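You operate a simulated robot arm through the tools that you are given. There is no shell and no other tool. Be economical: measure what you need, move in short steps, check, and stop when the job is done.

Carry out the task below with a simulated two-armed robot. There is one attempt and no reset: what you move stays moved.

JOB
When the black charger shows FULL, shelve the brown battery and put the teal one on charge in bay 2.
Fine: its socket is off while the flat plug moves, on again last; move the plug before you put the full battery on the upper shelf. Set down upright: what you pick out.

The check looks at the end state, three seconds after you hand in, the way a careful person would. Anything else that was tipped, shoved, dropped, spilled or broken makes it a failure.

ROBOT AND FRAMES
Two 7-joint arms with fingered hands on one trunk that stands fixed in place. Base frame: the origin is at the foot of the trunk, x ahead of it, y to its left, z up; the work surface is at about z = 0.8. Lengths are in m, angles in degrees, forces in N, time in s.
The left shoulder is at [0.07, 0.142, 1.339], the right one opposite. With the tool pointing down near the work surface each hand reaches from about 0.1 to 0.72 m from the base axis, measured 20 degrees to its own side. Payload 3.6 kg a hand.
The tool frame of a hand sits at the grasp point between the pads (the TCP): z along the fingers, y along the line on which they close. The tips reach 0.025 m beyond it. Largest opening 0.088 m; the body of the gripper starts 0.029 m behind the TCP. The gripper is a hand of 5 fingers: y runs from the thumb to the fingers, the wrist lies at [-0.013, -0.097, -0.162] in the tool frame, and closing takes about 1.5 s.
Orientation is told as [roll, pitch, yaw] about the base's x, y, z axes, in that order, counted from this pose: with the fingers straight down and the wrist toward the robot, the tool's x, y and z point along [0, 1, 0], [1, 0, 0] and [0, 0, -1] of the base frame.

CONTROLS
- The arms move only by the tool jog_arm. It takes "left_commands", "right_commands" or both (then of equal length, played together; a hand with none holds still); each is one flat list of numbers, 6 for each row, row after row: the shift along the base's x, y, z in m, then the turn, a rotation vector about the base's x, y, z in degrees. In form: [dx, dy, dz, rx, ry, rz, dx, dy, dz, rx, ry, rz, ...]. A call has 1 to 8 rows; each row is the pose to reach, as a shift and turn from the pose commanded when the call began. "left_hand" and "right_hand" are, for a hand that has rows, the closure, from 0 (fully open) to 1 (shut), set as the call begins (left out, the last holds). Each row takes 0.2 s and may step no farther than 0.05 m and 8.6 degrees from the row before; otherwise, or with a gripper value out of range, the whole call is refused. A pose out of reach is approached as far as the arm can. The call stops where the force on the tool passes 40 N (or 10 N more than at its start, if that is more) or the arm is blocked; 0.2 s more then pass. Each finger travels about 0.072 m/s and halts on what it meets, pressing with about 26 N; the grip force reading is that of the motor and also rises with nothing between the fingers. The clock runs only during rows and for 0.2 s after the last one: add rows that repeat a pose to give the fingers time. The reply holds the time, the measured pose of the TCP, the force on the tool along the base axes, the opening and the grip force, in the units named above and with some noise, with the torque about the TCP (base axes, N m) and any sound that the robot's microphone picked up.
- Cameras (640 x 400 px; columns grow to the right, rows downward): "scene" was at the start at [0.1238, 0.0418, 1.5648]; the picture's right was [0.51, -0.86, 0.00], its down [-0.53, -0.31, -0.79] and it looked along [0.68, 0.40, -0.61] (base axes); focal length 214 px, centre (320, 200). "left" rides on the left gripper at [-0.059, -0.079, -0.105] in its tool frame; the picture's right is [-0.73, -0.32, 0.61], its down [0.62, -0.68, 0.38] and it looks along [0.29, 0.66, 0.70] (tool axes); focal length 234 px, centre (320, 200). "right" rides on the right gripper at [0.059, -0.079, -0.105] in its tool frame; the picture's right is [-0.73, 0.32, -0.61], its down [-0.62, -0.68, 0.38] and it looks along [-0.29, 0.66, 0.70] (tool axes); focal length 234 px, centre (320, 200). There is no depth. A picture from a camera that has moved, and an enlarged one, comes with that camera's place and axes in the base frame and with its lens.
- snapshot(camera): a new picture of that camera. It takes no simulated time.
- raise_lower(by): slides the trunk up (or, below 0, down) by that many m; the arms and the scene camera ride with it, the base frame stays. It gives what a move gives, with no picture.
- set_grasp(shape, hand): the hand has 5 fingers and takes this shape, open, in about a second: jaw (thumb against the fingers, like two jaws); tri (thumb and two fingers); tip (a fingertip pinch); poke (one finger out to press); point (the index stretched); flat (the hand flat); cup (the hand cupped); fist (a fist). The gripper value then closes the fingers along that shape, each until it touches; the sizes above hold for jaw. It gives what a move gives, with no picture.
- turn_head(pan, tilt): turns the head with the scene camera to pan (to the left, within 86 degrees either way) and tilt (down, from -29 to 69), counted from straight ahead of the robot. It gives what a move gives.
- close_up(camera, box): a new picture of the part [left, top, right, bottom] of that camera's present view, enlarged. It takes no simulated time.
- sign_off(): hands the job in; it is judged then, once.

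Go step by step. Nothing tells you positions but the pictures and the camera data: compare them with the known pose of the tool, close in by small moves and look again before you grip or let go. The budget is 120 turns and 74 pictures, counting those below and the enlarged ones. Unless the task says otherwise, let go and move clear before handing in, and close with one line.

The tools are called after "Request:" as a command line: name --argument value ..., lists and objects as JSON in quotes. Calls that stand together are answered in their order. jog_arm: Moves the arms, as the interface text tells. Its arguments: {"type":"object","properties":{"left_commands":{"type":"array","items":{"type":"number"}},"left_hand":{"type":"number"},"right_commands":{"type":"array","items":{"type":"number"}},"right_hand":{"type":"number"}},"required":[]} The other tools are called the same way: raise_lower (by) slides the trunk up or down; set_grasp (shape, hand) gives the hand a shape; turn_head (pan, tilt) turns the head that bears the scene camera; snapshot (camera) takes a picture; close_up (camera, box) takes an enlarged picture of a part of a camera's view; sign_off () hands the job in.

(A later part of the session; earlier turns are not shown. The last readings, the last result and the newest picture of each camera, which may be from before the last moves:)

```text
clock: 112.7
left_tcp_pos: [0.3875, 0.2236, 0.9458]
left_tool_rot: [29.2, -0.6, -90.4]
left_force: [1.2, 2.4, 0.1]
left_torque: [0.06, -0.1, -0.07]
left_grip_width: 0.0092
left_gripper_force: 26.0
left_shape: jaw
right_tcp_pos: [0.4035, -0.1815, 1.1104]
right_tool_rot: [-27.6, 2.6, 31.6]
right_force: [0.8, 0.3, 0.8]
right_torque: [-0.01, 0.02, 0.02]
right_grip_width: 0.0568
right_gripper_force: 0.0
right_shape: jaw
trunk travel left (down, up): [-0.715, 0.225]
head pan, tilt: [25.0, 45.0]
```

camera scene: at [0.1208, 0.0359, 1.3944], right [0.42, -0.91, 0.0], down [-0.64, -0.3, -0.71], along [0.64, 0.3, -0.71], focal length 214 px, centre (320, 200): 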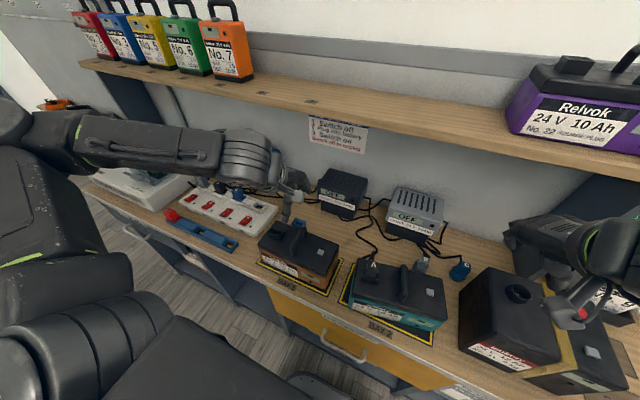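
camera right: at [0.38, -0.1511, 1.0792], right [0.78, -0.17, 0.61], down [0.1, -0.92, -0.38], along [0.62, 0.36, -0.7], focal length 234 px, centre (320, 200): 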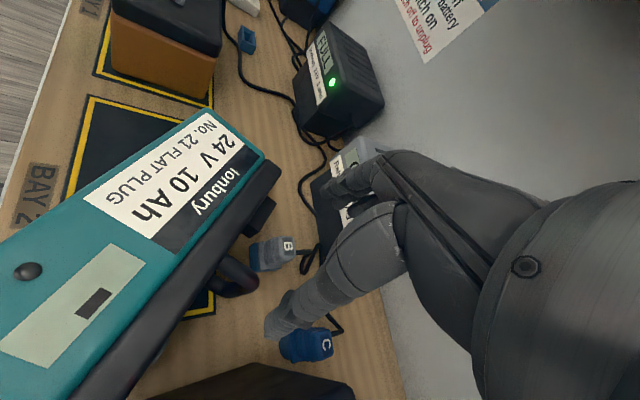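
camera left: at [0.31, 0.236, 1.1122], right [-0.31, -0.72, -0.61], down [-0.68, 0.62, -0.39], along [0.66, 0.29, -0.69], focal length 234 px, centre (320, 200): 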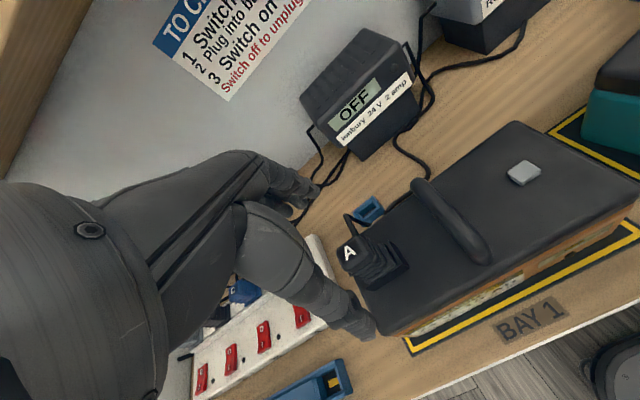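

Same closed width as on teal (9 mm): the handle is gripped. Lift gently and check weight and torque.

Request:
jog_arm --left_commands '[0, 0, 0.01, 0, 0, 0, 0, 0, 0.02, 0, 0, 0, 0, 0, 0.03, 0, 0, 0, 0, 0, 0.045, 0, 0, 0, 0, 0, 0.06, 0, 0, 0, 0, 0, 0.06, 0, 0, 0]'

```text
clock: 114.1
left_tcp_pos: [0.3878, 0.2256, 1.0044]
left_tool_rot: [29.1, -0.6, -90.4]
left_force: [-0.3, -1.0, -15.4]
left_torque: [0.04, 0.05, 0.02]
left_grip_width: 0.0075
left_gripper_force: 25.9
left_shape: jaw
right_tcp_pos: [0.4051, -0.1815, 1.1089]
right_tool_rot: [-27.8, 2.7, 31.6]
right_force: [0.3, 0.9, 0.0]
right_torque: [0.01, -0.01, 0.01]
right_grip_width: 0.0569
right_gripper_force: 0.0
right_shape: jaw
trunk travel left (down, up): [-0.715, 0.225]
head pan, tilt: [25.0, 45.0]
```

Weight 15 N, torque near zero: it hangs level. Raise the trunk, staying in front of the shelf.

Request:
raise_lower --by 0.22

Request:
jog_arm --left_commands '[0, -0.02, 0.03, 0, 0, 0, 0, -0.045, 0.06, 0, 0, 0, 0, -0.07, 0.09, 0, 0, 0, 0, -0.095, 0.12, 0, 0, 0, 0, -0.12, 0.15, 0, 0, 0, 0.01, -0.14, 0.165, 0, 0, 0]'

```text
clock: 116.5
left_tcp_pos: [0.3891, 0.2262, 1.2236]
left_tool_rot: [29.2, -0.7, -90.4]
left_force: [0.1, 0.0, -14.7]
left_torque: [0.05, 0.03, 0.01]
left_grip_width: 0.0073
left_gripper_force: 26.3
left_shape: jaw
right_tcp_pos: [0.4055, -0.1816, 1.3288]
right_tool_rot: [-27.6, 2.7, 31.6]
right_force: [-0.9, 0.1, -0.1]
right_torque: [0.02, 0.0, -0.01]
right_grip_width: 0.0571
right_gripper_force: 0.1
right_shape: jaw
trunk travel left (down, up): [-0.935, 0.005]
head pan, tilt: [25.0, 45.0]
```

```text
clock: 117.8
left_tcp_pos: [0.3971, 0.0844, 1.3914]
left_tool_rot: [29.3, -0.5, -90.3]
left_force: [-0.6, 0.7, -0.4]
left_torque: [0.03, 0.0, 0.0]
left_grip_width: 0.007
left_gripper_force: 25.9
left_shape: jaw
right_tcp_pos: [0.4045, -0.1829, 1.3302]
right_tool_rot: [-27.5, 2.5, 31.6]
right_force: [0.9, 0.2, 0.5]
right_torque: [0.01, 0.02, 0.03]
right_grip_width: 0.0573
right_gripper_force: 0.1
right_shape: jaw
trunk travel left (down, up): [-0.935, 0.005]
head pan, tilt: [25.0, 45.0]
```

The weight is gone: the battery slipped off during the sideways move. I must look.

Request:
snapshot --camera "scene"

```text
2 pictures are left
camera scene: at [0.1234, 0.0303, 1.6143], right [0.42, -0.91, 0.0], down [-0.64, -0.3, -0.71], along [0.64, 0.3, -0.71], focal length 214 px, centre (320, 200)
```

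scene: 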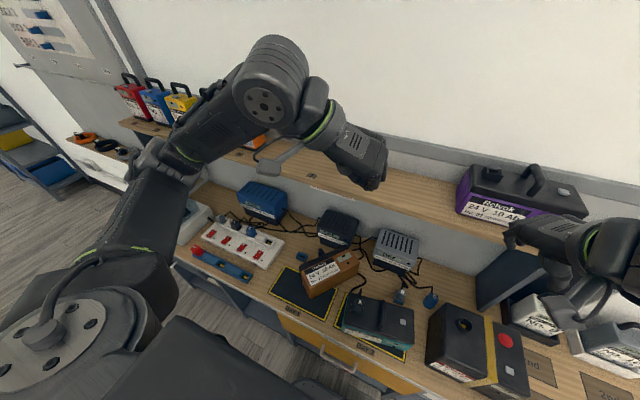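

Request:
close_up --camera "scene" --box '[265, 235, 435, 365]'

```text
3.08 times, centred on (350, 300) of scene
camera zoom: at [0.1234, 0.0303, 1.6143], right [0.42, -0.91, 0.0], down [-0.64, -0.3, -0.71], along [0.64, 0.3, -0.71], focal length 660 px, centre (228, -108)
```

zoom: 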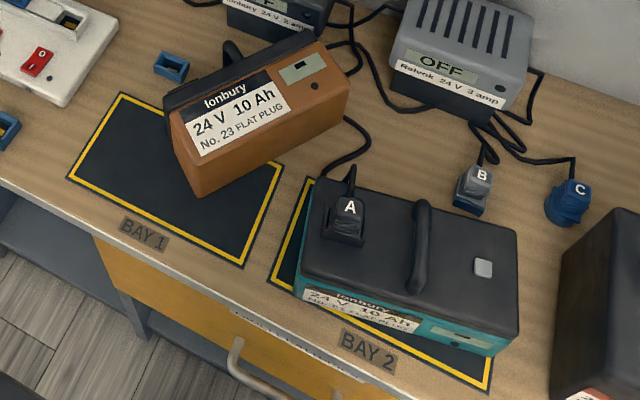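

Brown (No. 23) fell onto its back behind bay 1. Teal and its plug look fine. Brown's handle bar now stands vertically at about (0.531, 0.221), z 0.82–0.875, along yaw ≈ −38.5°. The bar-along-fingers grip was the stable one with teal, so I'll use it here: re-orient the left hand and lower the trunk.

Request:
jog_arm --left_commands '[-0.005, 0.02, 0, 0, 0, 7.4, -0.01, 0.04, 0, 0, 0, 14.8, -0.01, 0.06, 0, 0, 0, 22.2, -0.01, 0.08, 0, 0, 0, 29.6, -0.01, 0.1, 0, 0, 0, 37, -0.01, 0.115, 0, 0, 0, 44.4, -0.01, 0.12, 0, 0, 0, 51.8]' --left_hand 0.45

Request:
raise_lower --by -0.22

Request:
jog_arm --left_commands '[0.01, 0, 0, -5.7, 4.6, 0, 0.02, 0, 0, -11.4, 9.2, 0, 0.03, 0, 0, -17.1, 13.7, 0, 0.04, 0, -0.02, -22.9, 18.3, 0]'

```text
clock: 119.5
left_tcp_pos: [0.3875, 0.2043, 1.3904]
left_tool_rot: [29.3, -0.6, -38.6]
left_force: [-0.3, 0.0, 0.2]
left_torque: [0.0, -0.01, -0.02]
left_grip_width: 0.0485
left_gripper_force: 0.1
left_shape: jaw
right_tcp_pos: [0.4035, -0.1826, 1.3293]
right_tool_rot: [-27.7, 2.6, 31.6]
right_force: [0.8, -0.6, -0.7]
right_torque: [-0.02, 0.03, -0.02]
right_grip_width: 0.0568
right_gripper_force: 0.0
right_shape: jaw
trunk travel left (down, up): [-0.935, 0.005]
head pan, tilt: [25.0, 45.0]
```

```text
clock: 121.8
left_tcp_pos: [0.3886, 0.2057, 1.1722]
left_tool_rot: [29.3, -0.6, -38.6]
left_force: [-0.3, -0.9, 0.2]
left_torque: [-0.02, 0.0, 0.0]
left_grip_width: 0.048
left_gripper_force: 0.2
left_shape: jaw
right_tcp_pos: [0.402, -0.1826, 1.11]
right_tool_rot: [-27.7, 2.6, 31.6]
right_force: [0.0, -0.3, 0.2]
right_torque: [-0.01, 0.0, 0.01]
right_grip_width: 0.0569
right_gripper_force: 0.0
right_shape: jaw
trunk travel left (down, up): [-0.715, 0.225]
head pan, tilt: [25.0, 45.0]
```

```text
clock: 122.8
left_tcp_pos: [0.4282, 0.2075, 1.1499]
left_tool_rot: [-0.2, -0.5, -38.3]
left_force: [1.4, 0.1, -0.1]
left_torque: [0.01, 0.01, 0.02]
left_grip_width: 0.0484
left_gripper_force: 0.0
left_shape: jaw
right_tcp_pos: [0.4046, -0.1815, 1.1097]
right_tool_rot: [-27.6, 2.7, 31.7]
right_force: [0.0, 0.3, -0.4]
right_torque: [0.01, 0.03, 0.01]
right_grip_width: 0.0566
right_gripper_force: 0.0
right_shape: jaw
trunk travel left (down, up): [-0.715, 0.225]
head pan, tilt: [25.0, 45.0]
```

Request:
jog_arm --left_commands '[0, 0, -0.045, 0, 0, 0, 0, 0, -0.09, 0, 0, 0, 0, 0, -0.135, 0, 0, 0, 0, 0, -0.18, 0, 0, 0, 0.04, 0.005, -0.19, 0, 0, 0, 0.08, 0.01, -0.19, 0, 0, 0, 0.107, 0.015, -0.19, 0, 0, 0]'

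Request:
jog_arm --left_commands '[0, 0, -0.03, 0, 0, 0, 0, 0, -0.055, 0, 0, 0, 0, 0, -0.075, 0, 0, 0, 0, 0, -0.09, 0, 0, 0, 0, 0, -0.098, 0, 0, 0]'

```text
clock: 124.4
left_tcp_pos: [0.535, 0.2227, 0.9616]
left_tool_rot: [0.0, -0.5, -38.4]
left_force: [0.6, -1.0, -0.1]
left_torque: [-0.01, 0.0, 0.02]
left_grip_width: 0.048
left_gripper_force: 0.1
left_shape: jaw
right_tcp_pos: [0.4042, -0.1823, 1.109]
right_tool_rot: [-27.7, 2.6, 31.6]
right_force: [-0.2, 0.1, 0.1]
right_torque: [-0.02, 0.0, -0.01]
right_grip_width: 0.0573
right_gripper_force: 0.1
right_shape: jaw
trunk travel left (down, up): [-0.715, 0.225]
head pan, tilt: [25.0, 45.0]
```

```text
clock: 125.6
left_tcp_pos: [0.5353, 0.2209, 0.8638]
left_tool_rot: [0.0, -0.6, -38.3]
left_force: [-0.2, 0.2, 0.0]
left_torque: [0.0, -0.01, -0.01]
left_grip_width: 0.0485
left_gripper_force: 0.0
left_shape: jaw
right_tcp_pos: [0.4044, -0.1812, 1.1103]
right_tool_rot: [-27.7, 2.5, 31.5]
right_force: [-0.4, 1.0, -0.4]
right_torque: [-0.02, -0.01, 0.01]
right_grip_width: 0.057
right_gripper_force: 0.1
right_shape: jaw
trunk travel left (down, up): [-0.715, 0.225]
head pan, tilt: [25.0, 45.0]
```

No contact while descending around the bar. Close.

Request:
jog_arm --left_commands '[0, 0, 0, 0, 0, 0, 0, 0, 0, 0, 0, 0, 0, 0, 0, 0, 0, 0, 0, 0, 0, 0, 0, 0, 0, 0, 0, 0, 0, 0]' --left_hand 1

```text
clock: 126.8
left_tcp_pos: [0.5359, 0.2208, 0.863]
left_tool_rot: [-0.1, -0.5, -38.3]
left_force: [-3.3, -1.1, 0.1]
left_torque: [-0.05, 0.02, 0.01]
left_grip_width: 0.0007
left_gripper_force: 26.0
left_shape: jaw
right_tcp_pos: [0.4028, -0.1814, 1.1086]
right_tool_rot: [-27.7, 2.6, 31.6]
right_force: [0.2, -0.3, -0.1]
right_torque: [-0.01, -0.01, 0.01]
right_grip_width: 0.0569
right_gripper_force: 0.0
right_shape: jaw
trunk travel left (down, up): [-0.715, 0.225]
head pan, tilt: [25.0, 45.0]
```

The width (0.7 mm) and the force suggest the bar is further out along the handle direction than the fingers. Reopen, shift 13 mm outward, close again.

Request:
jog_arm --left_commands '[0, 0, 0, 0, 0, 0, 0, 0, 0, 0, 0, 0, 0, 0, 0, 0, 0, 0, 0.004, 0.005, 0, 0, 0, 0, 0.008, 0.01, 0, 0, 0, 0]' --left_hand 0.45

Request:
jog_arm --left_commands '[0, 0, 0, 0, 0, 0, 0, 0, 0, 0, 0, 0, 0, 0, 0, 0, 0, 0, 0, 0, 0, 0, 0, 0, 0, 0, 0, 0, 0, 0]' --left_hand 1

```text
clock: 128.0
left_tcp_pos: [0.5433, 0.2299, 0.8626]
left_tool_rot: [-0.1, -0.5, -38.4]
left_force: [-0.2, -0.6, -0.3]
left_torque: [0.0, 0.01, 0.0]
left_grip_width: 0.0482
left_gripper_force: 0.0
left_shape: jaw
right_tcp_pos: [0.404, -0.1819, 1.1101]
right_tool_rot: [-27.7, 2.7, 31.6]
right_force: [-0.4, 0.8, -0.1]
right_torque: [0.0, -0.02, 0.02]
right_grip_width: 0.057
right_gripper_force: 0.1
right_shape: jaw
trunk travel left (down, up): [-0.715, 0.225]
head pan, tilt: [25.0, 45.0]
```

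```text
clock: 129.2
left_tcp_pos: [0.5449, 0.2321, 0.8612]
left_tool_rot: [0.0, -0.5, -38.2]
left_force: [-0.7, 4.2, 0.3]
left_torque: [0.04, -0.01, 0.01]
left_grip_width: 0.0014
left_gripper_force: 26.2
left_shape: jaw
right_tcp_pos: [0.4038, -0.1802, 1.1091]
right_tool_rot: [-27.8, 2.6, 31.5]
right_force: [0.5, -0.3, -0.9]
right_torque: [-0.02, -0.01, 0.0]
right_grip_width: 0.0573
right_gripper_force: 0.0
right_shape: jaw
trunk travel left (down, up): [-0.715, 0.225]
head pan, tilt: [25.0, 45.0]
```

Now the bar is on the inner side; go to the midpoint and close again.

Request:
jog_arm --left_commands '[0, 0, 0, 0, 0, 0, 0, 0, 0, 0, 0, 0, 0, 0, 0, 0, 0, 0, -0.004, -0.005, 0, 0, 0, 0, -0.004, -0.005, 0, 0, 0, 0]' --left_hand 0.4

Request:
jog_arm --left_commands '[0, 0, 0, 0, 0, 0, 0, 0, 0, 0, 0, 0, 0, 0, 0, 0, 0, 0, 0, 0, 0, 0, 0, 0, 0, 0, 0, 0, 0, 0]' --left_hand 1

```text
clock: 130.4
left_tcp_pos: [0.5396, 0.2256, 0.8625]
left_tool_rot: [0.1, -0.5, -38.3]
left_force: [0.2, 0.1, 0.6]
left_torque: [0.01, 0.02, -0.03]
left_grip_width: 0.0524
left_gripper_force: 0.0
left_shape: jaw
right_tcp_pos: [0.4036, -0.1816, 1.1102]
right_tool_rot: [-27.7, 2.6, 31.7]
right_force: [-0.2, 0.5, 0.0]
right_torque: [0.01, -0.02, 0.0]
right_grip_width: 0.0572
right_gripper_force: 0.0
right_shape: jaw
trunk travel left (down, up): [-0.715, 0.225]
head pan, tilt: [25.0, 45.0]
```

```text
clock: 131.6
left_tcp_pos: [0.5397, 0.2265, 0.8622]
left_tool_rot: [0.0, -0.5, -38.3]
left_force: [-2.7, 0.0, -0.3]
left_torque: [0.01, 0.09, -0.01]
left_grip_width: 0.0079
left_gripper_force: 25.8
left_shape: jaw
right_tcp_pos: [0.4042, -0.1811, 1.1103]
right_tool_rot: [-27.7, 2.6, 31.6]
right_force: [-0.1, -0.2, -0.1]
right_torque: [-0.02, -0.03, -0.03]
right_grip_width: 0.0569
right_gripper_force: 0.1
right_shape: jaw
trunk travel left (down, up): [-0.715, 0.225]
head pan, tilt: [25.0, 45.0]
```

Now the width is 7.9 mm, so the bar is gripped. Lift slowly, mostly straight up, avoiding both the teal battery and the black charger.

Request:
jog_arm --left_commands '[0, 0, 0.012, 0, 0, 0, -0.003, -0.004, 0.024, 0, 0, 0, -0.008, -0.01, 0.037, 0, 0, 0, -0.014, -0.018, 0.05, 0, 0, 0, -0.02, -0.025, 0.064, 0, 0, 0, -0.026, -0.033, 0.078, 0, 0, 0, -0.031, -0.039, 0.092, 0, 0, 0, -0.031, -0.039, 0.092, 0, 0, 0]'

```text
clock: 133.4
left_tcp_pos: [0.509, 0.1869, 0.9542]
left_tool_rot: [0.0, -0.5, -38.2]
left_force: [-0.3, -1.3, -8.7]
left_torque: [0.16, -0.23, -0.13]
left_grip_width: 0.0076
left_gripper_force: 25.7
left_shape: jaw
right_tcp_pos: [0.405, -0.1826, 1.1096]
right_tool_rot: [-27.7, 2.6, 31.5]
right_force: [0.1, 0.5, 0.1]
right_torque: [-0.03, -0.01, 0.02]
right_grip_width: 0.0567
right_gripper_force: 0.0
right_shape: jaw
trunk travel left (down, up): [-0.715, 0.225]
head pan, tilt: [25.0, 45.0]
```

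Request:
jog_arm --left_commands '[0, 0, 0.015, 3.9, -3.1, 0, -0.003, -0.003, 0.03, 8.6, -6.9, 0, -0.006, -0.006, 0.042, 13.3, -10.6, 0, -0.01, -0.008, 0.05, 18, -14.3, 0, -0.015, -0.01, 0.055, 22.7, -18.1, 0, -0.02, -0.01, 0.055, 23.5, -18.7, 0]'

```text
clock: 134.8
left_tcp_pos: [0.4888, 0.1774, 1.0117]
left_tool_rot: [30.2, -0.6, -38.5]
left_force: [0.3, 0.8, -0.2]
left_torque: [0.02, -0.03, -0.02]
left_grip_width: 0.0065
left_gripper_force: 26.3
left_shape: jaw
right_tcp_pos: [0.4036, -0.1822, 1.1105]
right_tool_rot: [-27.7, 2.7, 31.6]
right_force: [0.6, -0.2, 1.3]
right_torque: [0.01, 0.01, 0.02]
right_grip_width: 0.0567
right_gripper_force: 0.2
right_shape: jaw
trunk travel left (down, up): [-0.715, 0.225]
head pan, tilt: [25.0, 45.0]
```

The grip slipped again at low height. I'll open, move the left hand aside, and use the last picture to see how brown lies.

Request:
jog_arm --left_commands '[0, 0, 0.005, 0, 0, 0, 0, 0, 0.01, 0, 0, 0, -0.01, 0, 0.04, 0, 0, 0, -0.03, 0.02, 0.07, 0, 0, 0, -0.05, 0.06, 0.08, 0, 0, 0, -0.06, 0.1, 0.09, 0, 0, 0, -0.07, 0.145, 0.09, 0, 0, 0, -0.08, 0.19, 0.09, 0, 0, 0]' --left_hand 0.4

Request:
close_up --camera "scene" --box '[190, 170, 450, 335]'

```text
clock: 136.6
left_tcp_pos: [0.409, 0.3671, 1.1027]
left_tool_rot: [30.1, -0.6, -38.6]
left_force: [-0.5, 0.5, 0.4]
left_torque: [-0.02, -0.02, -0.01]
left_grip_width: 0.0525
left_gripper_force: 0.0
left_shape: jaw
right_tcp_pos: [0.4015, -0.1813, 1.1111]
right_tool_rot: [-27.9, 2.6, 31.6]
right_force: [0.4, -0.8, 0.7]
right_torque: [0.0, -0.04, 0.02]
right_grip_width: 0.0571
right_gripper_force: 0.0
right_shape: jaw
trunk travel left (down, up): [-0.715, 0.225]
head pan, tilt: [25.0, 45.0]
```

```text
2.42 times, centred on (320, 252) of scene
camera zoom: at [0.1214, 0.0325, 1.3944], right [0.42, -0.91, 0.0], down [-0.64, -0.3, -0.71], along [0.64, 0.3, -0.71], focal length 520 px, centre (320, 73)
```

zoom: 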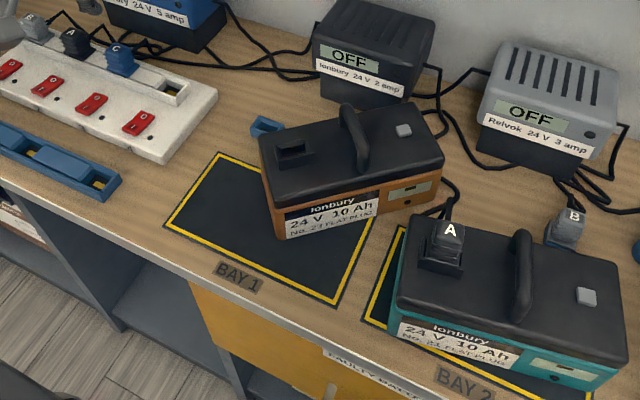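

Good news: brown now stands upright behind the bays, at about (0.48, 0.159), yaw ≈ +37°, handle mid ≈ (0.475, 0.159), and teal with plug A is fine. No pictures remain, so everything from here is by measured pose and force. I'll grip the handle deeper this time (z≈0.93) and move very slowly.

Request:
jog_arm --left_commands '[0.01, -0.04, -0.01, 0, 0, -4, 0.02, -0.08, -0.02, 0, 0, -8, 0.035, -0.12, -0.03, 0, 0, -12, 0.05, -0.16, -0.04, 0, 0, -14.5, 0.062, -0.195, -0.06, 0, 0, -14.5, 0.066, -0.208, -0.08, 0, 0, -14.5]'

```text
clock: 138.0
left_tcp_pos: [0.4737, 0.157, 1.0197]
left_tool_rot: [30.1, -0.5, -53.0]
left_force: [-0.3, 0.2, -1.1]
left_torque: [0.0, -0.01, 0.04]
left_grip_width: 0.0527
left_gripper_force: 0.1
left_shape: jaw
right_tcp_pos: [0.404, -0.1816, 1.1097]
right_tool_rot: [-27.7, 2.6, 31.6]
right_force: [0.3, 0.1, 0.0]
right_torque: [0.01, 0.04, 0.03]
right_grip_width: 0.057
right_gripper_force: 0.1
right_shape: jaw
trunk travel left (down, up): [-0.715, 0.225]
head pan, tilt: [25.0, 45.0]
```

Request:
jog_arm --left_commands '[0.001, 0.002, -0.025, 0, 0, 0, 0.001, 0.002, -0.05, 0, 0, 0, 0.001, 0.002, -0.065, 0, 0, 0, 0.001, 0.002, -0.075, 0, 0, 0, 0.001, 0.002, -0.083, 0, 0, 0, 0.001, 0.002, -0.089, 0, 0, 0]'

Request:
jog_arm --left_commands '[0, 0, 0, 0, 0, 0, 0, 0, 0, 0, 0, 0, 0, 0, 0, 0, 0, 0, 0, 0, 0, 0, 0, 0, 0, 0, 0, 0, 0, 0, 0, 0, 0, 0, 0, 0]' --left_hand 1

```text
clock: 139.4
left_tcp_pos: [0.4757, 0.1605, 0.9301]
left_tool_rot: [30.0, -0.5, -53.1]
left_force: [-0.9, 1.1, 0.1]
left_torque: [-0.02, 0.03, -0.02]
left_grip_width: 0.0526
left_gripper_force: 0.1
left_shape: jaw
right_tcp_pos: [0.4031, -0.1817, 1.1094]
right_tool_rot: [-27.7, 2.6, 31.5]
right_force: [-0.4, 0.6, 0.6]
right_torque: [0.01, 0.02, 0.01]
right_grip_width: 0.057
right_gripper_force: 0.0
right_shape: jaw
trunk travel left (down, up): [-0.715, 0.225]
head pan, tilt: [25.0, 45.0]
```

```text
clock: 140.8
left_tcp_pos: [0.4758, 0.1611, 0.9294]
left_tool_rot: [29.9, -0.6, -53.0]
left_force: [-1.0, 0.0, 0.3]
left_torque: [0.01, 0.06, -0.09]
left_grip_width: 0.0001
left_gripper_force: 25.9
left_shape: jaw
right_tcp_pos: [0.4051, -0.1811, 1.1098]
right_tool_rot: [-27.7, 2.7, 31.6]
right_force: [0.7, 0.1, 0.4]
right_torque: [0.02, -0.02, -0.01]
right_grip_width: 0.057
right_gripper_force: 0.0
right_shape: jaw
trunk travel left (down, up): [-0.715, 0.225]
head pan, tilt: [25.0, 45.0]
```

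Request:
jog_arm --left_commands '[0, 0, 0.004, 0, 0, 0, 0, 0, 0.008, 0, 0, 0, 0, 0, 0.013, 0, 0, 0, 0, 0, 0.018, 0, 0, 0, 0, 0, 0.024, 0, 0, 0, 0, 0, 0.03, 0, 0, 0]'

```text
clock: 142.2
left_tcp_pos: [0.4763, 0.1604, 0.9613]
left_tool_rot: [30.0, -0.5, -53.0]
left_force: [-0.1, 0.4, -13.7]
left_torque: [0.0, 0.06, -0.02]
left_grip_width: 0.0007
left_gripper_force: 26.0
left_shape: jaw
right_tcp_pos: [0.4057, -0.1818, 1.1095]
right_tool_rot: [-27.7, 2.8, 31.6]
right_force: [0.0, -0.1, 0.2]
right_torque: [0.01, 0.03, -0.01]
right_grip_width: 0.0569
right_gripper_force: 0.1
right_shape: jaw
trunk travel left (down, up): [-0.715, 0.225]
head pan, tilt: [25.0, 45.0]
```

It carries the full weight with zero torque, fingers fully closed under the bar. I'll move very slowly: first back from the shelf, then the trunk up.

Request:
jog_arm --left_commands '[-0.006, 0.003, 0.005, 0, 0, 0, -0.015, 0.008, 0.011, 0, 0, 0, -0.025, 0.013, 0.017, 0, 0, 0, -0.035, 0.018, 0.023, 0, 0, 0, -0.046, 0.023, 0.029, 0, 0, 0, -0.057, 0.028, 0.034, 0, 0, 0, -0.066, 0.032, 0.038, 0, 0, 0, -0.071, 0.034, 0.04, 0, 0, 0]'

Request:
raise_lower --by 0.11

Request:
raise_lower --by 0.115

```text
clock: 144.0
left_tcp_pos: [0.4236, 0.194, 0.9963]
left_tool_rot: [29.9, -0.4, -53.1]
left_force: [-0.2, 0.2, -14.3]
left_torque: [0.0, 0.09, -0.03]
left_grip_width: 0.0004
left_gripper_force: 25.8
left_shape: jaw
left hand out of reach, approached as far as the arm can: row 6, 7, 8
right_tcp_pos: [0.4053, -0.1823, 1.1088]
right_tool_rot: [-27.7, 2.7, 31.6]
right_force: [0.5, 0.8, 0.3]
right_torque: [0.01, -0.01, -0.02]
right_grip_width: 0.057
right_gripper_force: 0.1
right_shape: jaw
trunk travel left (down, up): [-0.715, 0.225]
head pan, tilt: [25.0, 45.0]
```

```text
clock: 145.4
left_tcp_pos: [0.4252, 0.1941, 1.1044]
left_tool_rot: [29.9, -0.5, -53.2]
left_force: [0.3, 0.3, -14.3]
left_torque: [0.0, 0.09, 0.03]
left_grip_width: 0.0003
left_gripper_force: 25.8
left_shape: jaw
right_tcp_pos: [0.4063, -0.1804, 1.2202]
right_tool_rot: [-27.8, 2.7, 31.6]
right_force: [0.1, 0.4, 0.8]
right_torque: [0.0, 0.01, -0.01]
right_grip_width: 0.057
right_gripper_force: 0.0
right_shape: jaw
trunk travel left (down, up): [-0.825, 0.115]
head pan, tilt: [25.0, 45.0]
```

```text
clock: 146.9
left_tcp_pos: [0.4246, 0.1951, 1.2206]
left_tool_rot: [29.8, -0.5, -53.1]
left_force: [-0.2, -0.3, -14.2]
left_torque: [0.04, 0.09, -0.01]
left_grip_width: 0.0005
left_gripper_force: 25.9
left_shape: jaw
right_tcp_pos: [0.4058, -0.1807, 1.3341]
right_tool_rot: [-27.7, 2.6, 31.6]
right_force: [0.4, 0.8, -0.2]
right_torque: [0.0, 0.01, 0.03]
right_grip_width: 0.0571
right_gripper_force: 0.1
right_shape: jaw
trunk travel left (down, up): [-0.94, 0.0]
head pan, tilt: [25.0, 45.0]
```

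Still holding steady at 14 N. Now yaw slowly to square, backing slightly from the shelf edge.

Request:
jog_arm --left_commands '[-0.002, 0.001, 0, 0, 0, -1, -0.005, 0.003, 0, 0, 0, -3, -0.009, 0.005, 0, 0, 0, -5.5, -0.013, 0.007, 0, 0, 0, -8, -0.017, 0.009, 0, 0, 0, -10.5, -0.021, 0.011, 0, 0, 0, -13, -0.025, 0.013, 0, 0, 0, -15.5, -0.027, 0.014, 0, 0, 0, -17.5]'

Request:
jog_arm --left_commands '[-0.001, 0.001, 0, 0, 0, -1.5, -0.002, 0.003, 0, 0, 0, -4, -0.003, 0.004, 0, 0, 0, -6.5, -0.004, 0.006, 0, 0, 0, -9, -0.005, 0.008, 0, 0, 0, -11.5, -0.006, 0.009, 0, 0, 0, -14, -0.007, 0.01, 0, 0, 0, -16.5, -0.007, 0.01, 0, 0, 0, -18.5]'

```text
clock: 148.7
left_tcp_pos: [0.3992, 0.2084, 1.2199]
left_tool_rot: [29.9, -0.7, -70.6]
left_force: [0.7, -0.2, -14.8]
left_torque: [0.04, 0.1, 0.02]
left_grip_width: 0.0004
left_gripper_force: 26.5
left_shape: jaw
left hand out of reach, approached as far as the arm can: row 3, 4, 5, 6, 7
right_tcp_pos: [0.4052, -0.1814, 1.335]
right_tool_rot: [-27.7, 2.7, 31.6]
right_force: [0.2, -0.7, 0.3]
right_torque: [-0.03, -0.05, 0.01]
right_grip_width: 0.0571
right_gripper_force: 0.1
right_shape: jaw
trunk travel left (down, up): [-0.94, 0.0]
head pan, tilt: [25.0, 45.0]
```

```text
clock: 150.5
left_tcp_pos: [0.3904, 0.218, 1.2214]
left_tool_rot: [29.9, -0.6, -89.0]
left_force: [0.0, -0.4, -15.3]
left_torque: [0.06, 0.09, -0.01]
left_grip_width: 0.0004
left_gripper_force: 25.7
left_shape: jaw
right_tcp_pos: [0.4048, -0.1801, 1.3341]
right_tool_rot: [-27.8, 2.7, 31.6]
right_force: [-0.3, 0.0, -0.1]
right_torque: [-0.01, 0.01, -0.01]
right_grip_width: 0.0571
right_gripper_force: 0.0
right_shape: jaw
trunk travel left (down, up): [-0.94, 0.0]
head pan, tilt: [25.0, 45.0]
```

Square and steady. Lift slowly.

Request:
jog_arm --left_commands '[0, 0, 0.005, 0, 0, 0, 0, -0.004, 0.014, 0, 0, 0, 0, -0.008, 0.024, 0, 0, 0, 0, -0.013, 0.034, 0, 0, 0, 0, -0.018, 0.044, 0, 0, 0, 0, -0.023, 0.054, 0, 0, 0, 0, -0.028, 0.064, 0, 0, 0, 0, -0.031, 0.07, 0, 0, 0]'

Request:
jog_arm --left_commands '[0, -0.002, 0.005, 0, 0, 0, 0, -0.006, 0.014, 0, 0, 0, 0, -0.01, 0.024, 0, 0, 0, 0, -0.015, 0.034, 0, 0, 0, 0, -0.02, 0.044, 0, 0, 0, 0, -0.025, 0.054, 0, 0, 0, 0, -0.03, 0.064, 0, 0, 0, 0, -0.034, 0.074, 0, 0, 0]'

```text
clock: 152.3
left_tcp_pos: [0.3906, 0.1881, 1.2909]
left_tool_rot: [29.9, -0.6, -89.1]
left_force: [-0.6, -0.3, -14.8]
left_torque: [0.06, 0.02, -0.01]
left_grip_width: 0.0003
left_gripper_force: 26.2
left_shape: jaw
right_tcp_pos: [0.4066, -0.182, 1.3344]
right_tool_rot: [-27.7, 2.7, 31.6]
right_force: [0.3, 0.1, 1.2]
right_torque: [-0.04, 0.01, 0.01]
right_grip_width: 0.0573
right_gripper_force: 0.0
right_shape: jaw
trunk travel left (down, up): [-0.94, 0.0]
head pan, tilt: [25.0, 45.0]
```

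```text
clock: 154.1
left_tcp_pos: [0.3902, 0.1529, 1.3652]
left_tool_rot: [29.9, -0.6, -89.0]
left_force: [1.0, -0.7, -14.2]
left_torque: [0.08, 0.07, 0.02]
left_grip_width: 0.0005
left_gripper_force: 25.8
left_shape: jaw
right_tcp_pos: [0.405, -0.182, 1.3355]
right_tool_rot: [-27.6, 2.7, 31.6]
right_force: [0.6, 0.1, 0.0]
right_torque: [0.02, 0.02, -0.01]
right_grip_width: 0.0571
right_gripper_force: 0.0
right_shape: jaw
trunk travel left (down, up): [-0.94, 0.0]
head pan, tilt: [25.0, 45.0]
```

Request:
jog_arm --left_commands '[0.004, -0.003, 0.004, 0, 0, 0, 0.012, -0.008, 0.01, 0, 0, 0, 0.022, -0.014, 0.015, 0, 0, 0, 0.032, -0.02, 0.019, 0, 0, 0, 0.043, -0.026, 0.022, 0, 0, 0, 0.054, -0.032, 0.022, 0, 0, 0, 0.064, -0.038, 0.022, 0, 0, 0, 0.07, -0.041, 0.022, 0, 0, 0]'

Request:
jog_arm --left_commands '[0.005, -0.003, 0, 0, 0, 0, 0.014, -0.009, 0, 0, 0, 0, 0.024, -0.015, 0, 0, 0, 0, 0.034, -0.021, 0, 0, 0, 0, 0.044, -0.027, 0, 0, 0, 0, 0.054, -0.033, 0, 0, 0, 0, 0.064, -0.039, 0, 0, 0, 0, 0.07, -0.042, 0, 0, 0, 0]'

```text
clock: 155.9
left_tcp_pos: [0.4627, 0.1129, 1.3868]
left_tool_rot: [29.8, -0.5, -89.0]
left_force: [0.9, -0.1, -14.9]
left_torque: [0.09, 0.04, 0.0]
left_grip_width: 0.0006
left_gripper_force: 25.7
left_shape: jaw
right_tcp_pos: [0.4056, -0.1832, 1.3348]
right_tool_rot: [-27.5, 2.7, 31.7]
right_force: [0.3, -0.7, -0.4]
right_torque: [0.01, -0.04, 0.05]
right_grip_width: 0.0571
right_gripper_force: 0.0
right_shape: jaw
trunk travel left (down, up): [-0.94, 0.0]
head pan, tilt: [25.0, 45.0]
```

```text
clock: 157.7
left_tcp_pos: [0.5327, 0.0696, 1.3864]
left_tool_rot: [29.9, -0.5, -89.0]
left_force: [0.1, 0.6, -13.8]
left_torque: [0.06, 0.07, -0.01]
left_grip_width: 0.0005
left_gripper_force: 26.5
left_shape: jaw
right_tcp_pos: [0.4054, -0.1821, 1.335]
right_tool_rot: [-27.7, 2.7, 31.6]
right_force: [0.0, 0.2, -0.3]
right_torque: [0.0, 0.01, 0.02]
right_grip_width: 0.0571
right_gripper_force: 0.0
right_shape: jaw
trunk travel left (down, up): [-0.94, 0.0]
head pan, tilt: [25.0, 45.0]
```

Request:
jog_arm --left_commands '[0.005, -0.002, 0, 0, 0, 0, 0.014, -0.005, 0, 0, 0, 0, 0.024, -0.008, 0, 0, 0, 0, 0.034, -0.011, 0, 0, 0, 0, 0.044, -0.014, 0, 0, 0, 0, 0.054, -0.017, 0, 0, 0, 0, 0.064, -0.02, 0, 0, 0, 0, 0.072, -0.022, 0, 0, 0, 0]'

```text
clock: 159.5
left_tcp_pos: [0.6046, 0.0472, 1.3854]
left_tool_rot: [29.8, -0.5, -89.1]
left_force: [-0.3, 0.4, -14.2]
left_torque: [0.04, 0.03, 0.0]
left_grip_width: 0.0003
left_gripper_force: 25.9
left_shape: jaw
right_tcp_pos: [0.4071, -0.1823, 1.3335]
right_tool_rot: [-27.6, 2.6, 31.6]
right_force: [0.2, 1.5, 0.2]
right_torque: [0.01, 0.04, 0.04]
right_grip_width: 0.0572
right_gripper_force: 0.1
right_shape: jaw
trunk travel left (down, up): [-0.94, 0.0]
head pan, tilt: [25.0, 45.0]
```

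Request:
jog_arm --left_commands '[0.005, 0, -0.004, 0, 0, 0, 0.01, 0, -0.01, 0, 0, 0, 0.012, 0, -0.016, 0, 0, 0, 0.012, 0, -0.022, 0, 0, 0, 0.012, 0, -0.028, 0, 0, 0, 0.012, 0, -0.033, 0, 0, 0]'

```text
clock: 160.9
left_tcp_pos: [0.6161, 0.0477, 1.3523]
left_tool_rot: [29.8, -0.5, -89.2]
left_force: [0.0, -0.5, -14.2]
left_torque: [0.09, 0.06, -0.03]
left_grip_width: 0.0003
left_gripper_force: 25.6
left_shape: jaw
right_tcp_pos: [0.4068, -0.1807, 1.3341]
right_tool_rot: [-27.5, 2.7, 31.7]
right_force: [0.0, 0.2, -0.4]
right_torque: [-0.04, 0.02, 0.03]
right_grip_width: 0.0571
right_gripper_force: 0.1
right_shape: jaw
trunk travel left (down, up): [-0.94, 0.0]
head pan, tilt: [25.0, 45.0]
```

Request:
jog_arm --left_commands '[0, 0, -0.003, 0, 0, 0, 0, 0, -0.006, 0, 0, 0, 0, 0, -0.009, 0, 0, 0, 0, 0, -0.012, 0, 0, 0, 0, 0, -0.012, 0, 0, 0]'

```text
clock: 162.1
left_tcp_pos: [0.6178, 0.0481, 1.3414]
left_tool_rot: [29.9, -0.4, -89.1]
left_force: [-0.2, -0.3, -14.8]
left_torque: [0.07, 0.05, -0.01]
left_grip_width: 0.0003
left_gripper_force: 25.3
left_shape: jaw
right_tcp_pos: [0.407, -0.1824, 1.3338]
right_tool_rot: [-27.6, 2.8, 31.6]
right_force: [-0.9, -0.1, -0.3]
right_torque: [0.0, 0.02, 0.04]
right_grip_width: 0.0571
right_gripper_force: 0.1
right_shape: jaw
trunk travel left (down, up): [-0.94, 0.0]
head pan, tilt: [25.0, 45.0]
```

Request:
jog_arm --left_commands '[0, 0, -0.003, 0, 0, 0, 0, 0, -0.006, 0, 0, 0, 0, 0, -0.008, 0, 0, 0, 0, 0, -0.008, 0, 0, 0]'

```text
clock: 163.1
left_tcp_pos: [0.616, 0.0475, 1.333]
left_tool_rot: [30.0, -0.5, -89.1]
left_force: [0.5, 0.1, -13.7]
left_torque: [0.09, 0.12, 0.02]
left_grip_width: 0.0005
left_gripper_force: 25.7
left_shape: jaw
right_tcp_pos: [0.4065, -0.1808, 1.3334]
right_tool_rot: [-27.7, 2.7, 31.6]
right_force: [-0.6, 0.4, 0.1]
right_torque: [0.04, 0.05, 0.0]
right_grip_width: 0.057
right_gripper_force: 0.1
right_shape: jaw
trunk travel left (down, up): [-0.94, 0.0]
head pan, tilt: [25.0, 45.0]
```

Request:
jog_arm --left_commands '[0, 0, -0.003, 0, 0, 0, 0, 0, -0.006, 0, 0, 0, 0, 0, -0.008, 0, 0, 0, 0, 0, -0.008, 0, 0, 0]'

```text
clock: 164.1
left_tcp_pos: [0.6152, 0.0493, 1.3256]
left_tool_rot: [30.1, -0.6, -89.0]
left_force: [6.4, 0.9, 5.3]
left_torque: [0.02, -0.03, -0.02]
left_grip_width: 0.0009
left_gripper_force: 26.1
left_shape: jaw
right_tcp_pos: [0.4061, -0.1815, 1.3336]
right_tool_rot: [-27.7, 2.7, 31.5]
right_force: [-0.3, 0.5, -0.1]
right_torque: [0.04, 0.02, -0.03]
right_grip_width: 0.0571
right_gripper_force: 0.1
right_shape: jaw
trunk travel left (down, up): [-0.94, 0.0]
head pan, tilt: [25.0, 45.0]
```

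Weight transferred to the shelf: it's down. Open, then rise straight up and back off.

Request:
jog_arm --left_commands '[0, 0, 0.001, 0, 0, 0, 0, 0, 0.001, 0, 0, 0, 0, 0, 0.001, 0, 0, 0, 0, 0, 0.001, 0, 0, 0, 0, 0, 0.001, 0, 0, 0, 0, 0, 0.001, 0, 0, 0]' --left_hand 0.35

Request:
jog_arm --left_commands '[0, 0, 0.01, 0, 0, 0, 0, 0, 0.025, 0, 0, 0, 0, 0, 0.045, 0, 0, 0, 0, 0, 0.07, 0, 0, 0, -0.01, 0, 0.09, 0, 0, 0, -0.04, 0.01, 0.1, 0, 0, 0, -0.08, 0.02, 0.1, 0, 0, 0, -0.12, 0.04, 0.1, 0, 0, 0]'

```text
clock: 165.5
left_tcp_pos: [0.6124, 0.0476, 1.3279]
left_tool_rot: [29.9, -0.6, -89.1]
left_force: [-0.4, -0.7, 0.6]
left_torque: [0.01, 0.0, -0.02]
left_grip_width: 0.057
left_gripper_force: 0.1
left_shape: jaw
right_tcp_pos: [0.4034, -0.1832, 1.3352]
right_tool_rot: [-27.7, 2.6, 31.7]
right_force: [0.4, -0.8, -0.1]
right_torque: [-0.01, 0.0, 0.0]
right_grip_width: 0.0571
right_gripper_force: 0.1
right_shape: jaw
trunk travel left (down, up): [-0.94, 0.0]
head pan, tilt: [25.0, 45.0]
```

```text
clock: 167.3
left_tcp_pos: [0.4918, 0.0911, 1.4284]
left_tool_rot: [30.1, -0.5, -89.0]
left_force: [0.1, 0.5, 0.0]
left_torque: [0.0, -0.02, 0.01]
left_grip_width: 0.0568
left_gripper_force: 0.0
left_shape: jaw
right_tcp_pos: [0.4018, -0.1817, 1.3353]
right_tool_rot: [-27.9, 2.6, 31.6]
right_force: [-0.5, -0.2, 0.1]
right_torque: [0.01, 0.01, 0.01]
right_grip_width: 0.0569
right_gripper_force: 0.0
right_shape: jaw
trunk travel left (down, up): [-0.94, 0.0]
head pan, tilt: [25.0, 45.0]
```

Brown is on the upper shelf, released without disturbance. Last step: switch socket A back on. Unwind the left hand to tool-down, poke shape, and lower.

Request:
jog_arm --left_commands '[-0.02, 0.02, 0, 0, 0, 8, -0.04, 0.04, 0, 0, 0, 16, -0.06, 0.06, 0, 0, 0, 24, -0.08, 0.085, 0, 0, 0, 32, -0.1, 0.11, 0, 0, 0, 40, -0.11, 0.14, 0, 0, 0, 48, -0.12, 0.17, 0, 0, 0, 56, -0.13, 0.2, 0, 0, 0, 64]'

Request:
jog_arm --left_commands '[0, 0.03, 0, 0, 0, 8.3, 0, 0.06, 0, 0, 0, 16.6, 0, 0.09, 0, 0, 0, 25, 0, 0.12, 0, 0, 0, 25]'

Request:
jog_arm --left_commands '[0, 0, 0, -7.5, 0, 0, 0, 0, 0, -15, 0, 0, 0, 0, 0, -22.5, 0, 0, 0, 0, 0, -30, 0, 0]'

Request:
set_grasp --hand "left" --shape "poke"

Request:
raise_lower --by -0.225

```text
clock: 169.1
left_tcp_pos: [0.385, 0.2763, 1.4231]
left_tool_rot: [30.0, -0.6, -25.0]
left_force: [0.3, 0.2, -0.3]
left_torque: [-0.03, -0.01, 0.0]
left_grip_width: 0.0572
left_gripper_force: 0.1
left_shape: jaw
left hand out of reach, approached as far as the arm can: row 8
right_tcp_pos: [0.4044, -0.1823, 1.3344]
right_tool_rot: [-27.6, 2.7, 31.6]
right_force: [-0.1, 0.6, 0.0]
right_torque: [-0.02, -0.01, 0.0]
right_grip_width: 0.0571
right_gripper_force: 0.1
right_shape: jaw
trunk travel left (down, up): [-0.94, 0.0]
head pan, tilt: [25.0, 45.0]
```

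```text
clock: 170.1
left_tcp_pos: [0.457, 0.3771, 1.4173]
left_tool_rot: [29.9, -0.5, -0.1]
left_force: [-0.3, -0.7, -0.7]
left_torque: [-0.03, -0.02, -0.02]
left_grip_width: 0.0569
left_gripper_force: 0.1
left_shape: jaw
left hand out of reach, approached as far as the arm can: row 1, 2, 3, 4
right_tcp_pos: [0.4044, -0.1812, 1.3351]
right_tool_rot: [-27.7, 2.6, 31.7]
right_force: [-0.1, 0.2, -0.3]
right_torque: [0.0, 0.0, 0.0]
right_grip_width: 0.0569
right_gripper_force: 0.1
right_shape: jaw
trunk travel left (down, up): [-0.94, 0.0]
head pan, tilt: [25.0, 45.0]
```

```text
clock: 171.1
left_tcp_pos: [0.4556, 0.3742, 1.4177]
left_tool_rot: [-0.1, -0.4, 0.2]
left_force: [0.2, 0.0, 0.5]
left_torque: [0.01, -0.03, 0.02]
left_grip_width: 0.0571
left_gripper_force: 0.0
left_shape: jaw
right_tcp_pos: [0.4033, -0.1817, 1.336]
right_tool_rot: [-27.7, 2.6, 31.6]
right_force: [0.0, 0.2, 0.4]
right_torque: [0.02, 0.01, -0.03]
right_grip_width: 0.0571
right_gripper_force: 0.1
right_shape: jaw
trunk travel left (down, up): [-0.94, 0.0]
head pan, tilt: [25.0, 45.0]
```

```text
clock: 172.0
left_tcp_pos: [0.4568, 0.373, 1.4165]
left_tool_rot: [0.1, -0.5, 0.2]
left_force: [-0.4, -0.8, -0.3]
left_torque: [0.0, -0.01, 0.0]
left_grip_width: 0.0
left_gripper_force: 0.0
left_shape: poke
right_tcp_pos: [0.4038, -0.1823, 1.3342]
right_tool_rot: [-27.8, 2.6, 31.6]
right_force: [-0.4, -0.3, 0.1]
right_torque: [0.0, -0.02, -0.01]
right_grip_width: 0.057
right_gripper_force: 0.0
right_shape: jaw
trunk travel left (down, up): [-0.94, 0.0]
head pan, tilt: [25.0, 45.0]
```

```text
clock: 174.3
left_tcp_pos: [0.4565, 0.374, 1.1926]
left_tool_rot: [0.0, -0.5, 0.2]
left_force: [0.4, 0.1, 0.8]
left_torque: [0.01, 0.01, -0.02]
left_grip_width: 0.0
left_gripper_force: 0.3
left_shape: poke
right_tcp_pos: [0.4043, -0.182, 1.1107]
right_tool_rot: [-27.7, 2.6, 31.5]
right_force: [0.2, -0.4, 0.1]
right_torque: [0.02, 0.03, 0.01]
right_grip_width: 0.0572
right_gripper_force: 0.0
right_shape: jaw
trunk travel left (down, up): [-0.715, 0.225]
head pan, tilt: [25.0, 45.0]
```

Request:
jog_arm --left_commands '[-0.006, 0.035, -0.025, 0, 0, 0, -0.012, 0.07, -0.05, 0, 0, 0, -0.018, 0.105, -0.075, 0, 0, 0, -0.024, 0.14, -0.1, 0, 0, 0, -0.03, 0.175, -0.125, 0, 0, 0, -0.033, 0.21, -0.15, 0, 0, 0, -0.033, 0.24, -0.18, 0, 0, 0, -0.033, 0.262, -0.21, 0, 0, 0]'

Request:
jog_arm --left_commands '[0, 0, -0.03, 0, 0, 0, 0, 0, -0.06, 0, 0, 0, 0, 0, -0.085, 0, 0, 0, 0, 0, -0.085, 0, 0, 0]'

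```text
clock: 176.1
left_tcp_pos: [0.425, 0.6365, 0.9806]
left_tool_rot: [0.1, -0.5, 0.2]
left_force: [-0.2, 0.4, -0.4]
left_torque: [-0.04, -0.01, 0.01]
left_grip_width: 0.0
left_gripper_force: 0.1
left_shape: poke
right_tcp_pos: [0.4039, -0.1802, 1.109]
right_tool_rot: [-27.8, 2.7, 31.6]
right_force: [0.0, -0.4, 1.1]
right_torque: [0.03, -0.01, 0.01]
right_grip_width: 0.0569
right_gripper_force: 0.0
right_shape: jaw
trunk travel left (down, up): [-0.715, 0.225]
head pan, tilt: [25.0, 45.0]
```

```text
clock: 177.1
left_tcp_pos: [0.4238, 0.6359, 0.8961]
left_tool_rot: [0.0, -0.5, 0.1]
left_force: [-0.6, 0.0, 0.2]
left_torque: [0.0, -0.03, -0.02]
left_grip_width: 0.0
left_gripper_force: 0.1
left_shape: poke
right_tcp_pos: [0.4037, -0.1816, 1.109]
right_tool_rot: [-27.7, 2.6, 31.6]
right_force: [-0.3, 0.3, -0.4]
right_torque: [-0.01, 0.0, -0.02]
right_grip_width: 0.057
right_gripper_force: 0.0
right_shape: jaw
trunk travel left (down, up): [-0.715, 0.225]
head pan, tilt: [25.0, 45.0]
```

Request:
jog_arm --left_commands '[0, 0, -0.02, 0, 0, 0, 0, 0, -0.032, 0, 0, 0]'

Request:
jog_arm --left_commands '[0, 0, -0.003, 0, 0, 0, 0, 0, -0.005, 0, 0, 0]'

Request:
jog_arm --left_commands '[0, 0, -0.002, 0, 0, 0, 0, 0, -0.004, 0, 0, 0]'

```text
clock: 177.7
left_tcp_pos: [0.4217, 0.637, 0.8645]
left_tool_rot: [-0.1, -0.5, 0.3]
left_force: [0.1, -0.3, -0.1]
left_torque: [0.0, 0.0, 0.02]
left_grip_width: 0.0
left_gripper_force: 0.1
left_shape: poke
right_tcp_pos: [0.4039, -0.1811, 1.1094]
right_tool_rot: [-27.7, 2.5, 31.5]
right_force: [-0.6, 0.3, 0.4]
right_torque: [0.0, -0.01, 0.0]
right_grip_width: 0.0566
right_gripper_force: 0.1
right_shape: jaw
trunk travel left (down, up): [-0.715, 0.225]
head pan, tilt: [25.0, 45.0]
```

```text
clock: 178.3
left_tcp_pos: [0.4216, 0.6356, 0.8591]
left_tool_rot: [0.0, -0.5, 0.3]
left_force: [0.1, 0.8, 0.1]
left_torque: [-0.01, 0.01, 0.01]
left_grip_width: 0.0
left_gripper_force: 0.0
left_shape: poke
right_tcp_pos: [0.4035, -0.1816, 1.1101]
right_tool_rot: [-27.6, 2.6, 31.7]
right_force: [0.2, -0.2, -0.3]
right_torque: [0.02, 0.0, -0.02]
right_grip_width: 0.057
right_gripper_force: 0.0
right_shape: jaw
trunk travel left (down, up): [-0.715, 0.225]
head pan, tilt: [25.0, 45.0]
```

```text
clock: 178.9
left_tcp_pos: [0.4232, 0.6364, 0.857]
left_tool_rot: [-0.1, -0.5, 0.3]
left_force: [0.4, 0.6, -0.1]
left_torque: [-0.03, 0.01, 0.02]
left_grip_width: 0.0
left_gripper_force: 0.0
left_shape: poke
right_tcp_pos: [0.4054, -0.1818, 1.1109]
right_tool_rot: [-27.8, 2.7, 31.6]
right_force: [-0.2, -0.5, 0.2]
right_torque: [0.01, 0.0, -0.01]
right_grip_width: 0.0574
right_gripper_force: 0.0
right_shape: jaw
trunk travel left (down, up): [-0.715, 0.225]
head pan, tilt: [25.0, 45.0]
```

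Request:
jog_arm --left_commands '[0, 0, -0.003, 0, 0, 0, 0, 0, -0.005, 0, 0, 0]'

Request:
jog_arm --left_commands '[0, 0, -0.003, 0, 0, 0, 0, 0, -0.005, 0, 0, 0]'

```text
clock: 179.5
left_tcp_pos: [0.4228, 0.6357, 0.8559]
left_tool_rot: [0.2, -0.9, 0.3]
left_force: [1.5, 4.6, 21.1]
left_torque: [0.07, -0.1, 0.02]
left_grip_width: 0.0002
left_gripper_force: 0.0
left_shape: poke
right_tcp_pos: [0.4023, -0.1845, 1.1103]
right_tool_rot: [-27.6, 2.4, 31.5]
right_force: [-0.4, -1.1, 0.3]
right_torque: [0.04, 0.02, 0.02]
right_grip_width: 0.057
right_gripper_force: 0.2
right_shape: jaw
trunk travel left (down, up): [-0.715, 0.225]
head pan, tilt: [25.0, 45.0]
```

```text
clock: 180.1
left_tcp_pos: [0.4239, 0.6358, 0.8566]
left_tool_rot: [0.5, -1.4, 0.4]
left_force: [-3.8, -5.1, 24.0]
left_torque: [-0.18, 0.0, -0.04]
left_grip_width: 0.0002
left_gripper_force: 0.0
left_shape: poke
right_tcp_pos: [0.4006, -0.1853, 1.1111]
right_tool_rot: [-27.5, 2.2, 31.6]
right_force: [-0.1, 0.8, 0.6]
right_torque: [-0.02, -0.01, 0.02]
right_grip_width: 0.0572
right_gripper_force: 0.0
right_shape: jaw
trunk travel left (down, up): [-0.715, 0.225]
head pan, tilt: [25.0, 45.0]
stopped in row 2 (left hand): the force on the tool passed its limit at 44 N (the readings are from after the stop); the commanded pose is now the measured one
```

The press ended at 44 N. I'll lift and re-press slightly further toward the I end to be sure; pressing an already-on side does nothing.

Request:
jog_arm --left_commands '[0, 0, 0.01, 0, 0, 0, -0.004, 0, 0.01, 0, 0, 0, -0.004, 0, 0.003, 0, 0, 0]'

Request:
jog_arm --left_commands '[0, 0, -0.003, 0, 0, 0, 0, 0, -0.005, 0, 0, 0]'

Request:
jog_arm --left_commands '[0, 0, -0.003, 0, 0, 0, 0, 0, -0.004, 0, 0, 0]'

```text
clock: 180.9
left_tcp_pos: [0.4202, 0.6366, 0.8557]
left_tool_rot: [0.3, -1.0, 0.5]
left_force: [0.1, 0.6, 13.8]
left_torque: [-0.02, -0.06, -0.02]
left_grip_width: 0.0
left_gripper_force: 0.1
left_shape: poke
right_tcp_pos: [0.4023, -0.1839, 1.1116]
right_tool_rot: [-27.6, 2.5, 31.6]
right_force: [0.3, -0.1, 0.2]
right_torque: [0.02, -0.02, 0.01]
right_grip_width: 0.0571
right_gripper_force: 0.0
right_shape: jaw
trunk travel left (down, up): [-0.715, 0.225]
head pan, tilt: [25.0, 45.0]
```

```text
clock: 181.5
left_tcp_pos: [0.4188, 0.6357, 0.8542]
left_tool_rot: [0.6, -1.4, 0.7]
left_force: [5.7, 5.7, 38.2]
left_torque: [0.02, -0.29, 0.01]
left_grip_width: 0.0
left_gripper_force: 0.2
left_shape: poke
right_tcp_pos: [0.4018, -0.1879, 1.1095]
right_tool_rot: [-27.6, 2.4, 31.5]
right_force: [0.0, 0.2, -0.5]
right_torque: [0.01, 0.02, 0.0]
right_grip_width: 0.0568
right_gripper_force: 0.0
right_shape: jaw
trunk travel left (down, up): [-0.715, 0.225]
head pan, tilt: [25.0, 45.0]
```

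```text
clock: 181.9
left_tcp_pos: [0.4229, 0.6365, 0.855]
left_tool_rot: [0.6, -1.8, 0.7]
left_force: [-4.3, -5.3, 24.2]
left_torque: [-0.17, 0.23, -0.05]
left_grip_width: 0.0003
left_gripper_force: 0.1
left_shape: poke
right_tcp_pos: [0.4006, -0.1868, 1.109]
right_tool_rot: [-27.6, 2.2, 31.6]
right_force: [-0.2, 0.2, 0.0]
right_torque: [0.0, 0.02, -0.02]
right_grip_width: 0.057
right_gripper_force: 0.0
right_shape: jaw
trunk travel left (down, up): [-0.715, 0.225]
head pan, tilt: [25.0, 45.0]
stopped in row 1 (left hand): the force on the tool passed its limit at 52 N (the readings are from after the stop); the commanded pose is now the measured one
```

I'll check the rocker's tilt by feeling it: measure light-contact height on the I side first.

Request:
jog_arm --left_commands '[0, 0, 0.01, -0.5, 1.3, -0.5, 0, 0, 0.01, -0.5, 1.3, -0.5]'

Request:
jog_arm --left_commands '[0, 0, -0.005, 0, 0, 0, 0, 0, -0.005, 0, 0, 0]'

Request:
jog_arm --left_commands '[0, 0, -0.0015, 0, 0, 0, 0, 0, -0.0015, 0, 0, 0]'

Request:
jog_arm --left_commands '[0, 0, -0.0015, 0, 0, 0, 0, 0, -0.0015, 0, 0, 0]'

```text
clock: 182.5
left_tcp_pos: [0.4233, 0.6383, 0.8591]
left_tool_rot: [-0.1, 0.0, 0.1]
left_force: [-0.2, 0.1, 0.2]
left_torque: [0.04, 0.0, -0.02]
left_grip_width: 0.0003
left_gripper_force: 0.1
left_shape: poke
right_tcp_pos: [0.4035, -0.1821, 1.1097]
right_tool_rot: [-27.8, 2.6, 31.5]
right_force: [-0.7, -0.7, 0.8]
right_torque: [0.01, -0.02, -0.01]
right_grip_width: 0.0569
right_gripper_force: 0.0
right_shape: jaw
trunk travel left (down, up): [-0.715, 0.225]
head pan, tilt: [25.0, 45.0]
```

```text
clock: 183.1
left_tcp_pos: [0.4216, 0.6391, 0.8554]
left_tool_rot: [0.0, 0.0, 0.2]
left_force: [-0.4, 1.5, 9.0]
left_torque: [-0.01, -0.06, 0.0]
left_grip_width: 0.0001
left_gripper_force: 0.0
left_shape: poke
right_tcp_pos: [0.4037, -0.1815, 1.1109]
right_tool_rot: [-27.6, 2.5, 31.6]
right_force: [-0.1, -1.2, -0.3]
right_torque: [-0.01, -0.02, 0.03]
right_grip_width: 0.0568
right_gripper_force: 0.0
right_shape: jaw
trunk travel left (down, up): [-0.715, 0.225]
head pan, tilt: [25.0, 45.0]
```

```text
clock: 183.7
left_tcp_pos: [0.4216, 0.6381, 0.8548]
left_tool_rot: [0.1, -0.2, 0.2]
left_force: [2.6, 7.3, 18.8]
left_torque: [0.08, -0.16, 0.0]
left_grip_width: 0.0001
left_gripper_force: 0.0
left_shape: poke
right_tcp_pos: [0.4017, -0.1823, 1.1101]
right_tool_rot: [-27.8, 2.5, 31.7]
right_force: [-0.1, 0.1, 0.1]
right_torque: [0.03, -0.02, 0.01]
right_grip_width: 0.0572
right_gripper_force: 0.0
right_shape: jaw
trunk travel left (down, up): [-0.715, 0.225]
head pan, tilt: [25.0, 45.0]
```

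```text
clock: 184.3
left_tcp_pos: [0.4214, 0.6384, 0.856]
left_tool_rot: [0.1, -0.4, 0.2]
left_force: [5.5, 13.6, 30.5]
left_torque: [0.19, -0.27, 0.03]
left_grip_width: 0.0
left_gripper_force: 0.0
left_shape: poke
right_tcp_pos: [0.4008, -0.1836, 1.1117]
right_tool_rot: [-27.6, 2.3, 31.6]
right_force: [0.8, -0.3, -0.2]
right_torque: [-0.01, -0.01, -0.02]
right_grip_width: 0.0569
right_gripper_force: 0.0
right_shape: jaw
trunk travel left (down, up): [-0.715, 0.225]
head pan, tilt: [25.0, 45.0]
```

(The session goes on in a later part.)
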